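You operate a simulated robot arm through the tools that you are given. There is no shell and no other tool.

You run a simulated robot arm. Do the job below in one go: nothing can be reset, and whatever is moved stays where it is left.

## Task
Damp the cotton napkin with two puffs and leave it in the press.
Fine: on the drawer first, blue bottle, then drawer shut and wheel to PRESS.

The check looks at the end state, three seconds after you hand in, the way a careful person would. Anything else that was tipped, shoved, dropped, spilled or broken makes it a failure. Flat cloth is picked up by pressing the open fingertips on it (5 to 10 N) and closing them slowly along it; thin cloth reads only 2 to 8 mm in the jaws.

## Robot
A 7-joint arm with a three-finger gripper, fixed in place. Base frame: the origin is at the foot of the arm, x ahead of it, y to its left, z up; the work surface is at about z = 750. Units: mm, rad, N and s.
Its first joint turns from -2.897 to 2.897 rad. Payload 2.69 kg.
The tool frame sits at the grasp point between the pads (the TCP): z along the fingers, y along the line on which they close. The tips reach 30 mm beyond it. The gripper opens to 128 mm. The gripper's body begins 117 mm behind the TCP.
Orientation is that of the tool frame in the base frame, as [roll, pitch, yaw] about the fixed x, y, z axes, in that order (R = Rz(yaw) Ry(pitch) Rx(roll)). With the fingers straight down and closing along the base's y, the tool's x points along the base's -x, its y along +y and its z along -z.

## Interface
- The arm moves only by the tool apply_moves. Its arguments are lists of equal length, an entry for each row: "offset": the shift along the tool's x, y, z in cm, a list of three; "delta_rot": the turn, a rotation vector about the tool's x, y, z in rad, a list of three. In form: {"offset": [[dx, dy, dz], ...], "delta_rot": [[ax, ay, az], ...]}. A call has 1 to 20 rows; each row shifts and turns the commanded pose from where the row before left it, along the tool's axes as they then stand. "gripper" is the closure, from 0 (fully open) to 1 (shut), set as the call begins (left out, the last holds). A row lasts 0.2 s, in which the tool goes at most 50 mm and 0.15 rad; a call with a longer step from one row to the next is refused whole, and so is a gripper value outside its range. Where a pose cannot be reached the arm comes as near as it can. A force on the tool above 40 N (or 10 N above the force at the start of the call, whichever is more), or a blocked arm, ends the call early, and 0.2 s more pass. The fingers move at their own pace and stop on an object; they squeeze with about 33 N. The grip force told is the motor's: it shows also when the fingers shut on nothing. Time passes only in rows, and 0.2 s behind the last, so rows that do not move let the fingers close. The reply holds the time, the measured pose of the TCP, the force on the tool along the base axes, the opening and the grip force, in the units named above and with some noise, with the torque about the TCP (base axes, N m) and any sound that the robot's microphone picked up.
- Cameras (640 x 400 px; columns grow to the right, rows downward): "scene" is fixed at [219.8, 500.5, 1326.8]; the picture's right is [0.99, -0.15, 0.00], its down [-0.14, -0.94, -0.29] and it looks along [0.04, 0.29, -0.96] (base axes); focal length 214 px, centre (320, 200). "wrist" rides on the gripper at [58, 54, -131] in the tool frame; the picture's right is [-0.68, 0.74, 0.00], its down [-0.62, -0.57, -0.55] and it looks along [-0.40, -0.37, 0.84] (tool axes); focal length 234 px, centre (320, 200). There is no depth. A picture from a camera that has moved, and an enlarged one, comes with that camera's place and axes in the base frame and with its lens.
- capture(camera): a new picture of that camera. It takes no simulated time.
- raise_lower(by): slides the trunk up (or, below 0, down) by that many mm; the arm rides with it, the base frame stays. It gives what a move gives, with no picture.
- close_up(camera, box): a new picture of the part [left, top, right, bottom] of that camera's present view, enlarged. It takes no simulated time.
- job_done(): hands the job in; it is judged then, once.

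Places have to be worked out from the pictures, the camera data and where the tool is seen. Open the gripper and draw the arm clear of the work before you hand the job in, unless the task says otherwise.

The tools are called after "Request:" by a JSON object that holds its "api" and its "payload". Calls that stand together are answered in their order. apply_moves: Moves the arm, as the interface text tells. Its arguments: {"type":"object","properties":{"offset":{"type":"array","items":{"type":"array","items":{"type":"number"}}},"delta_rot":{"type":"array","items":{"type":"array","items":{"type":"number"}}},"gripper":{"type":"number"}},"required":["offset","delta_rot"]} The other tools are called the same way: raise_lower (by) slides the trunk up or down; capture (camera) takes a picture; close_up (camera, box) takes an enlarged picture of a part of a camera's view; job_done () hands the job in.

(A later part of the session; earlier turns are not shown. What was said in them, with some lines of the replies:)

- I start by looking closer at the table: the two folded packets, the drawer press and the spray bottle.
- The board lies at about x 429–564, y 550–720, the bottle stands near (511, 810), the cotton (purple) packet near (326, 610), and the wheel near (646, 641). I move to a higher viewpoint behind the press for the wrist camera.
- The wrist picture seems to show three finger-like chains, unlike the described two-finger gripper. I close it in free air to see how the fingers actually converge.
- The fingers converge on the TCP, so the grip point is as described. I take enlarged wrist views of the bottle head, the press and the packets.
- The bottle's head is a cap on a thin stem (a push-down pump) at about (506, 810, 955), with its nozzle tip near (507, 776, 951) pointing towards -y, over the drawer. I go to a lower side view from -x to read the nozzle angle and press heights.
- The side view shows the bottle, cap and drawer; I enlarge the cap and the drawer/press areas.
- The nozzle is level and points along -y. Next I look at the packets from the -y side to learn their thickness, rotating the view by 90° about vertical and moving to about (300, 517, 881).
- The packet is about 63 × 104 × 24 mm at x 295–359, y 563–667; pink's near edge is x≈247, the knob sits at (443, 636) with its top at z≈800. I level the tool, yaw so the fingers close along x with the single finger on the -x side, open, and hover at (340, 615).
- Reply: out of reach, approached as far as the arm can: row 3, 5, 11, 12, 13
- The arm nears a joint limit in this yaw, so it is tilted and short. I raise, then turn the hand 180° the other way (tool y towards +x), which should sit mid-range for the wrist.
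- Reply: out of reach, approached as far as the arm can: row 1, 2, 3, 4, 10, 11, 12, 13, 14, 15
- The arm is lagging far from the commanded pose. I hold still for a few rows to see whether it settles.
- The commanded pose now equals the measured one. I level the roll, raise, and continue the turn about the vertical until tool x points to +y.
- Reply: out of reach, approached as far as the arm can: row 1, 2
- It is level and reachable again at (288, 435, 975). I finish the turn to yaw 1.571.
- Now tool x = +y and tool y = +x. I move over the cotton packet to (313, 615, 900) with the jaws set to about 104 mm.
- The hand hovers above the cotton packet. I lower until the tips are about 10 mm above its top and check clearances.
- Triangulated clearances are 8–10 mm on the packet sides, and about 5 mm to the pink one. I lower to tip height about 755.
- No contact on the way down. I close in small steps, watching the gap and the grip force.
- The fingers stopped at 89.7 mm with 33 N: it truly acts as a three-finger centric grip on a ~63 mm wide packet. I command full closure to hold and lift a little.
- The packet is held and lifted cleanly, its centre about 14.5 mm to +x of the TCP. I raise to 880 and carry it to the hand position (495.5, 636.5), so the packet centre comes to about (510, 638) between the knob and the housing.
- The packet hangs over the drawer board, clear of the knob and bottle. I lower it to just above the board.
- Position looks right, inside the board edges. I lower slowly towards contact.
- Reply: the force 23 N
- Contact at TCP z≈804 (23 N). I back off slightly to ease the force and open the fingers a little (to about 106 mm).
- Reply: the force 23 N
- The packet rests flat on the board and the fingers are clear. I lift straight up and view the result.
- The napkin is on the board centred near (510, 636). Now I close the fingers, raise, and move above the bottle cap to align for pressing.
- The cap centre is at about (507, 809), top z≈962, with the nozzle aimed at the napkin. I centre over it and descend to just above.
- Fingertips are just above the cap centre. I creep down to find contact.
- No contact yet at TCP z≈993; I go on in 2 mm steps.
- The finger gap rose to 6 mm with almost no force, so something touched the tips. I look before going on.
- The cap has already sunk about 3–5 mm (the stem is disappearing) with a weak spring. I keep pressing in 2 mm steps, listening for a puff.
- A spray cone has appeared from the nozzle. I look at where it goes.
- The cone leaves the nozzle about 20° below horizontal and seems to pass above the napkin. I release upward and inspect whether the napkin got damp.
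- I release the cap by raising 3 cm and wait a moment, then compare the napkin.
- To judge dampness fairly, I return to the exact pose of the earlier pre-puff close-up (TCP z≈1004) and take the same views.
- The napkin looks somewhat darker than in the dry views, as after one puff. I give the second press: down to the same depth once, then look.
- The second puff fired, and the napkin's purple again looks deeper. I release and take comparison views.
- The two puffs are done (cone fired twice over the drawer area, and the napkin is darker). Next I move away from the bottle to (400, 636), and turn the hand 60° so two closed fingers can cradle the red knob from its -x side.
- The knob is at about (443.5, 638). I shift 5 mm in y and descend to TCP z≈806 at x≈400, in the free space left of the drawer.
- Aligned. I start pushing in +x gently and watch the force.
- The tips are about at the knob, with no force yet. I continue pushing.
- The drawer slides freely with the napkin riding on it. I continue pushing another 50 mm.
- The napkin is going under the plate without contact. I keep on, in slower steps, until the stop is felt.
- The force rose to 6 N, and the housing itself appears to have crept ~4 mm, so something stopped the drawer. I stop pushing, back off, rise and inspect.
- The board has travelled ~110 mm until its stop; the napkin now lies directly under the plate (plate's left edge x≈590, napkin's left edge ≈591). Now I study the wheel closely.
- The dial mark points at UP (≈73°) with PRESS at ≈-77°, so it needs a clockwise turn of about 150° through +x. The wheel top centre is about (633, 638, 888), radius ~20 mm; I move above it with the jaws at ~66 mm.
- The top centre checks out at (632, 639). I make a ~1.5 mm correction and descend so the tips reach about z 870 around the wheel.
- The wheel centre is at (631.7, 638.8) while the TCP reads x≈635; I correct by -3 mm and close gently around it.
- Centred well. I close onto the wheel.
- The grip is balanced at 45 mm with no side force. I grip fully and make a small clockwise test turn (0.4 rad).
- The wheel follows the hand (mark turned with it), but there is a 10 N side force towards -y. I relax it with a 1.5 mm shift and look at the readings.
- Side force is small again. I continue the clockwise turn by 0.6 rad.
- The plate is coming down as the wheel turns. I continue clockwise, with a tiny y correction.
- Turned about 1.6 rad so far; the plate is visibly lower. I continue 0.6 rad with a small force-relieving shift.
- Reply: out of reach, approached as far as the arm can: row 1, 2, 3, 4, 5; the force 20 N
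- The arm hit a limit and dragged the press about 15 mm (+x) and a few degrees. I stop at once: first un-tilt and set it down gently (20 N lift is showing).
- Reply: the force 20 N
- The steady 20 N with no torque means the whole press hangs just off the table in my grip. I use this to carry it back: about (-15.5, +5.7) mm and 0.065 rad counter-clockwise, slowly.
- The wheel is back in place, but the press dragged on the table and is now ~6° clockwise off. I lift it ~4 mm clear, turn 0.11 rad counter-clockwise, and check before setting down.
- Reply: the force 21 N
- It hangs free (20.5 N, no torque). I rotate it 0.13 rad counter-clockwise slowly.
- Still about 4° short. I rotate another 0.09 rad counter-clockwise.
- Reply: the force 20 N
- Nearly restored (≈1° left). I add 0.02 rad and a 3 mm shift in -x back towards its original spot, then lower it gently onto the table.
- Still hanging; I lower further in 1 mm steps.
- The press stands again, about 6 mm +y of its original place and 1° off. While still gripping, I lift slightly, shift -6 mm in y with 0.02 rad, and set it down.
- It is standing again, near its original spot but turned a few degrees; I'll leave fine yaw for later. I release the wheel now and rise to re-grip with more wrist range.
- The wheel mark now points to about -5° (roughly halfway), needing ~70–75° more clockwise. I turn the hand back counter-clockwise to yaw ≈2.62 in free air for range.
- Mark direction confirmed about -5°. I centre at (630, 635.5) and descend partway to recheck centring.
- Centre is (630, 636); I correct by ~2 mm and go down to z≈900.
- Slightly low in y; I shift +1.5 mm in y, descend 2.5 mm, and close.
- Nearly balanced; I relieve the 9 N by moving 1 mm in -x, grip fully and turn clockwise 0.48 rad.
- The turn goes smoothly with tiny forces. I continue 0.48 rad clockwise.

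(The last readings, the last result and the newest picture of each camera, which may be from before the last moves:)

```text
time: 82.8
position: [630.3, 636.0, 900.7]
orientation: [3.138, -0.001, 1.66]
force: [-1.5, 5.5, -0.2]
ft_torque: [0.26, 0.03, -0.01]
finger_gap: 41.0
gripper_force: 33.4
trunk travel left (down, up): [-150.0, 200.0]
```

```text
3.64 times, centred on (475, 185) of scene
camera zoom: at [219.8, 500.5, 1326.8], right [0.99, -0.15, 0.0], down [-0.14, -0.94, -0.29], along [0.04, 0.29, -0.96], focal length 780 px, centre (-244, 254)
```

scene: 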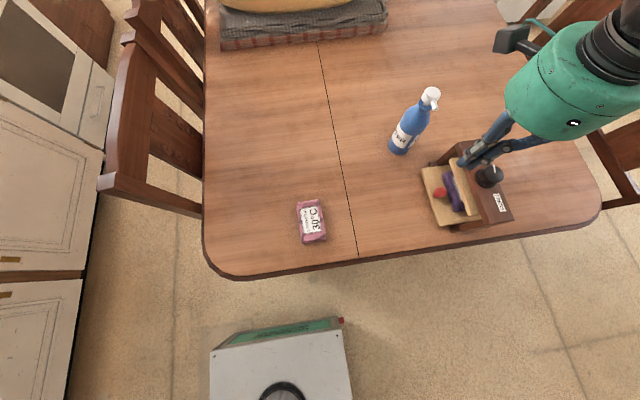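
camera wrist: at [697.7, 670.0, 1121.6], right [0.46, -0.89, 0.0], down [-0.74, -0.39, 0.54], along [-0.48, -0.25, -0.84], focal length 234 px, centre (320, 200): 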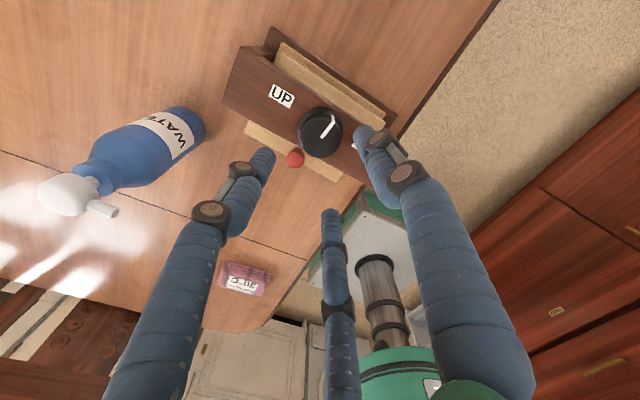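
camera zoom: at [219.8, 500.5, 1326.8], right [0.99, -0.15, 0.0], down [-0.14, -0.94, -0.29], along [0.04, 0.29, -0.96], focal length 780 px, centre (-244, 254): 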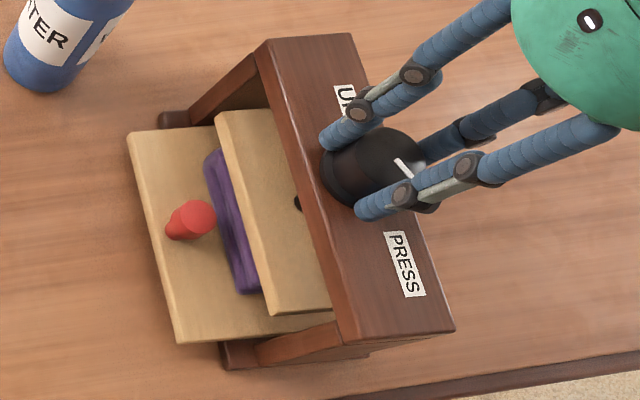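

The mark is at about -60°. I continue 0.24 rad.

Request:
{"api": "apply_moves", "payload": {"offset": [[0, 0, 0], [0, 0, 0], [0, 0, 0]], "delta_rot": [[0, 0, 0.12], [0, 0, 0.12], [0, 0, 0]]}}

Request:
{"api": "close_up", "payload": {"camera": "wrist", "box": [240, 80, 400, 260]}}

Request:
{"api": "close_up", "payload": {"camera": "scene", "box": [425, 130, 525, 240]}}

```text
time: 83.6
position: [630.0, 634.8, 901.9]
orientation: [3.137, -0.002, 1.424]
force: [2.2, -0.1, -1.1]
ft_torque: [-0.15, -0.02, 0.35]
finger_gap: 40.6
gripper_force: 32.7
trunk travel left (down, up): [-150.0, 200.0]
```

```text
2.22 times, centred on (320, 170) of wrist
camera zoom: at [693.2, 686.4, 1032.3], right [0.63, -0.78, 0.0], down [-0.65, -0.53, 0.55], along [-0.42, -0.34, -0.84], focal length 520 px, centre (320, 267)
```

zoom: 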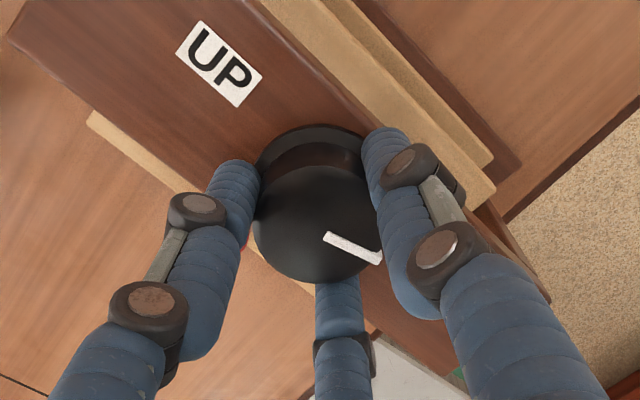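

```text
3.64 times, centred on (475, 185) of scene
camera zoom: at [219.8, 500.5, 1326.8], right [0.99, -0.15, 0.0], down [-0.14, -0.94, -0.29], along [0.04, 0.29, -0.96], focal length 780 px, centre (-244, 254)
```

zoom: 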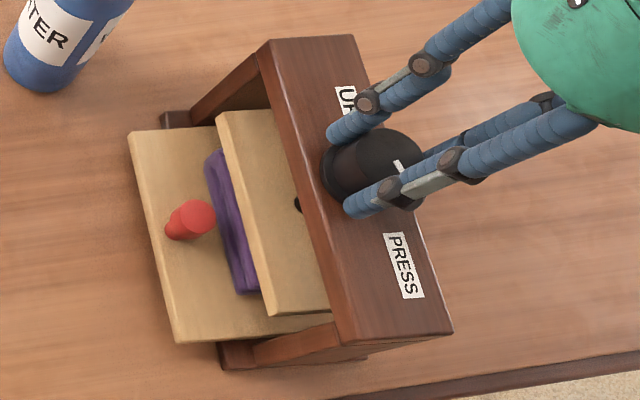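

A torque of 0.35 N·m now resists and the mark points to about -79°, at PRESS: the wheel is at its stop. I release and rise to inspect.

Request:
{"api": "apply_moves", "payload": {"offset": [[0, 0, 0], [0, 0, 0]], "delta_rot": [[0, 0, 0], [0, 0, 0]], "gripper": 0.48}}

Request:
{"api": "apply_moves", "payload": {"offset": [[0, 0, -2], [0, 0, -3], [0, 0, -4], [0, 0, 0]], "delta_rot": [[0, 0, 0], [0, 0, 0], [0, 0, 0], [0, 0, 0]]}}

Request:
{"api": "close_up", "payload": {"camera": "scene", "box": [425, 130, 525, 240]}}

Request:
{"api": "close_up", "payload": {"camera": "wrist", "box": [220, 20, 420, 240]}}

```text
time: 84.2
position: [630.6, 635.1, 901.1]
orientation: [3.138, -0.003, 1.423]
force: [0.0, 0.8, 0.5]
ft_torque: [0.0, -0.04, 0.0]
finger_gap: 66.6
gripper_force: 0.0
trunk travel left (down, up): [-150.0, 200.0]
```

```text
time: 85.2
position: [630.1, 633.4, 990.6]
orientation: [3.139, -0.003, 1.422]
force: [0.1, -0.1, -0.4]
ft_torque: [0.03, -0.04, 0.01]
finger_gap: 66.6
gripper_force: 0.2
trunk travel left (down, up): [-150.0, 200.0]
```

```text
3.64 times, centred on (475, 185) of scene
camera zoom: at [219.8, 500.5, 1326.8], right [0.99, -0.15, 0.0], down [-0.14, -0.94, -0.29], along [0.04, 0.29, -0.96], focal length 780 px, centre (-244, 254)
```

zoom: 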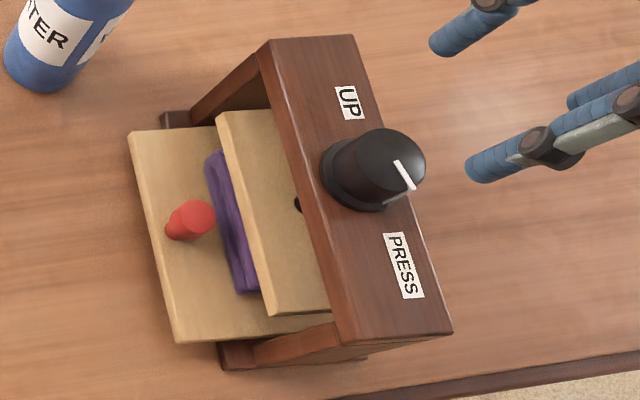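

```text
1.82 times, centred on (320, 130) of wrist
camera zoom: at [691.8, 683.8, 1122.5], right [0.63, -0.78, 0.0], down [-0.65, -0.53, 0.54], along [-0.42, -0.34, -0.84], focal length 426 px, centre (320, 327)
```

zoom: 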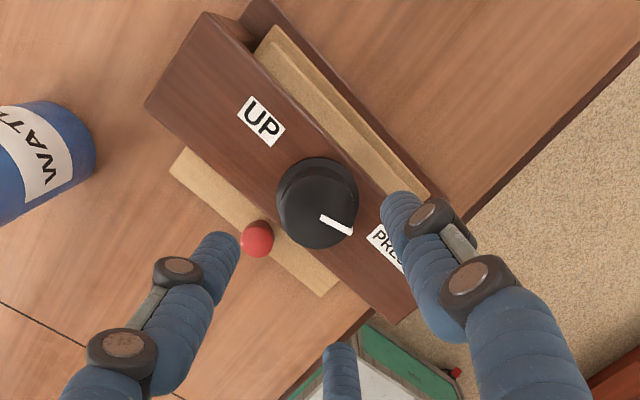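

The mark is on PRESS. I check the back side, where the drawer's end should sit against the base, and the pressed napkin.

Request:
{"api": "close_up", "payload": {"camera": "wrist", "box": [260, 10, 370, 120]}}

Request:
{"api": "close_up", "payload": {"camera": "scene", "box": [435, 155, 485, 240]}}

Request:
{"api": "capture", "payload": {"camera": "scene"}}

```text
3.64 times, centred on (315, 65) of wrist
camera zoom: at [691.8, 683.8, 1122.5], right [0.63, -0.78, 0.0], down [-0.65, -0.53, 0.54], along [-0.42, -0.34, -0.84], focal length 852 px, centre (338, 691)
```

zoom: 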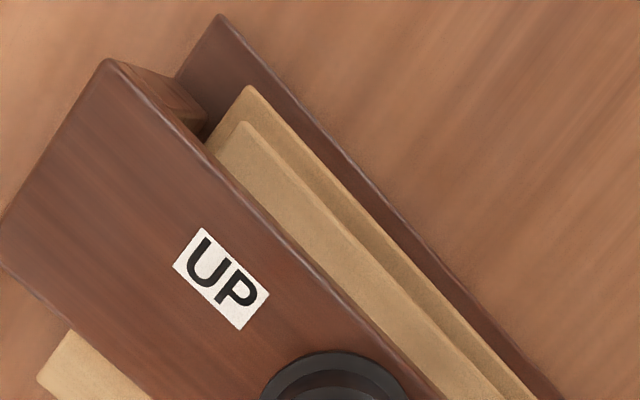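

```text
4.71 times, centred on (460, 198) of scene
camera zoom: at [219.8, 500.5, 1326.8], right [0.99, -0.15, 0.0], down [-0.14, -0.94, -0.29], along [0.04, 0.29, -0.96], focal length 1009 px, centre (-339, 212)
```

zoom: 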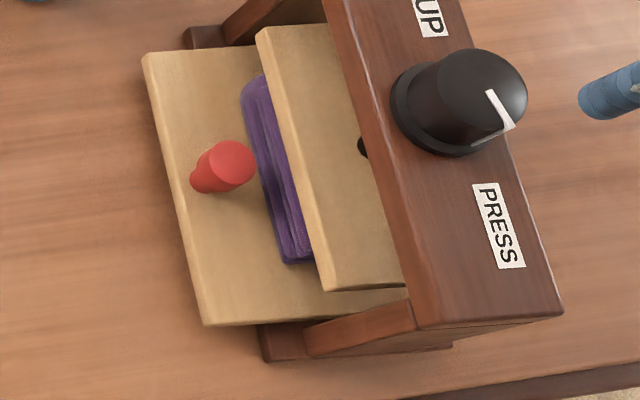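

```text
taken
```

scene: 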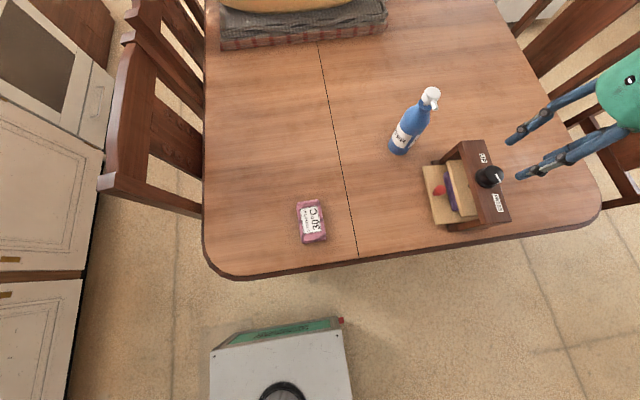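

The mark is near PRESS, but I want a precise check of whether it fully reached the label. I close the fingers and shift back a bit for an unobstructed view.

Request:
{"api": "apply_moves", "payload": {"offset": [[-3.5, -2.5, -2], [-3, -2.5, -2], [0, 0, 0]], "delta_rot": [[0, 0, 0], [0, 0, 0], [0, 0, 0]], "gripper": 1}}

Request:
{"api": "capture", "payload": {"camera": "wrist"}}

Request:
{"api": "close_up", "payload": {"camera": "wrist", "box": [270, 0, 410, 120]}}

```text
time: 86.0
position: [570.2, 578.4, 1032.0]
orientation: [3.14, -0.004, 1.42]
force: [0.0, -0.2, 0.0]
ft_torque: [0.04, -0.09, 0.04]
finger_gap: 2.1
gripper_force: 31.3
trunk travel left (down, up): [-150.0, 200.0]
```

```text
taken
camera wrist: at [633.1, 629.0, 1162.9], right [0.63, -0.78, 0.0], down [-0.65, -0.53, 0.54], along [-0.42, -0.34, -0.84], focal length 234 px, centre (320, 200)
```

wrist: 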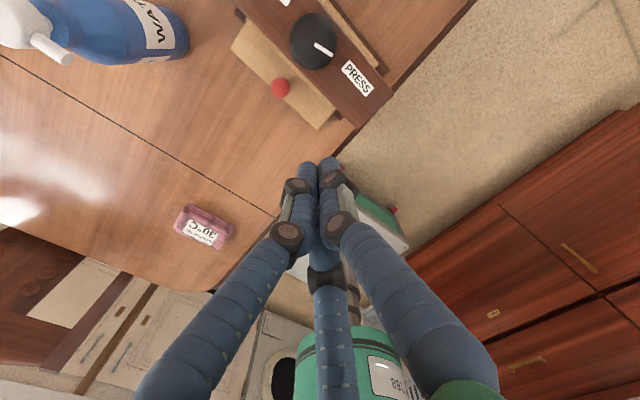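

```text
3.33 times, centred on (340, 60) of wrist
camera zoom: at [633.1, 629.0, 1162.9], right [0.63, -0.78, 0.0], down [-0.65, -0.53, 0.54], along [-0.42, -0.34, -0.84], focal length 781 px, centre (253, 667)
```

zoom: 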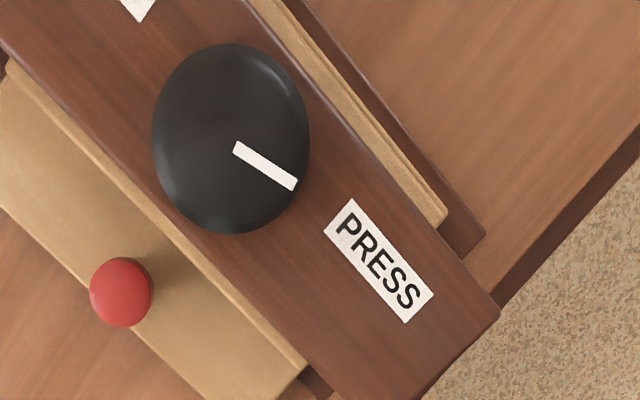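

Seen from straight above, the mark (≈-81 to -84°) lines up with the PRESS label (≈-86°), and the stop torque was felt, so the wheel is at PRESS. I now open the gripper and withdraw the arm up and back, then take a final look.

Request:
{"api": "apply_moves", "payload": {"offset": [[0, 0, -4], [0, 0, -4], [0, 0, -4], [-3.67, -2.48, 0], [-3.67, -2.48, 0], [-3.67, -2.48, 0], [-3.67, -2.48, 0], [0, 0, 0]], "delta_rot": [[0, 0, 0], [0, 0, 0], [0, 0, 0], [0, 0, 0], [0, 0, 0], [0, 0, 0], [0, 0, 0], [0, 0, 0]], "gripper": 0}}

Request:
{"api": "capture", "payload": {"camera": "scene"}}

Request:
{"api": "close_up", "payload": {"camera": "scene", "box": [400, 70, 530, 240]}}

```text
time: 87.8
position: [449.5, 446.8, 1149.0]
orientation: [3.137, -0.003, 1.422]
force: [-0.6, -0.7, 0.4]
ft_torque: [0.06, -0.03, 0.0]
finger_gap: 128.3
gripper_force: 0.0
trunk travel left (down, up): [-150.0, 200.0]
```

```text
taken
```

scene: 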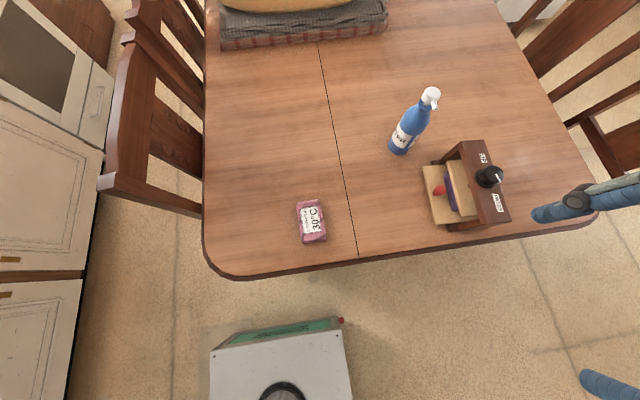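

```text
2.35 times, centred on (465, 155) of scene
camera zoom: at [219.8, 500.5, 1326.8], right [0.99, -0.15, 0.0], down [-0.14, -0.94, -0.29], along [0.04, 0.29, -0.96], focal length 505 px, centre (-21, 306)
```

zoom: 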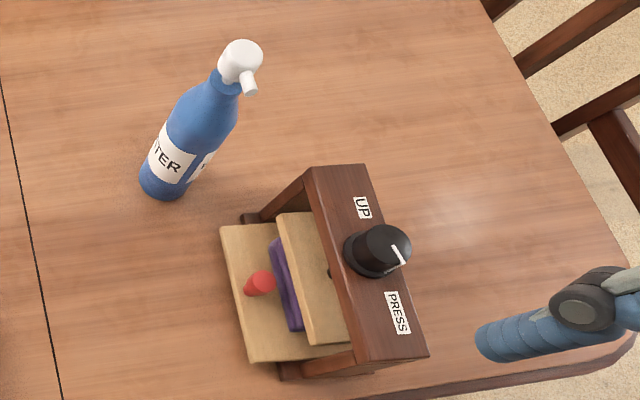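

The bottle still stands in its place, the pink packet hasn't moved, and the drawer is in to its stop with the napkin under the lowered plate. The wheel is on PRESS and the arm is clear with the gripper open. The press itself ended a few millimetres and about 3° from where it began. I hand in.

Request:
{"api": "job_done", "payload": {}}

```text
The job is handed in.
```

I handed the job in with the cotton napkin in the closed press and the wheel on PRESS. I'm not certain how damp the napkin is.

- **Napkin:** I put it on the drawer first. It now lies fully under the lowered plate.
- **Puffs:** I pressed the blue bottle's pump twice, and a spray cone fired both times. The cone seemed to pass above the napkin. It looked darker after each puff, but that is only my judgement from the pictures.
- **Drawer:** It slid in freely and then stopped hard. I took that stop as shut and did not check it any other way. Its front edge still sticks out about 35 mm past the base.
- **Wheel:** It turned clockwise until I felt it resist. The mark is within about 5° of the PRESS label.
- **Press moved:** Shutting the drawer pushed the press a few millimetres. While I was turning the wheel, the arm then hit a joint limit, dragged the press about 15 mm and lifted it slightly. I carried it back and set it down; it now stands a few millimetres and about 3° from where it began.

The bottle and the synthetic napkin are where they were. The arm is clear, with the gripper open.
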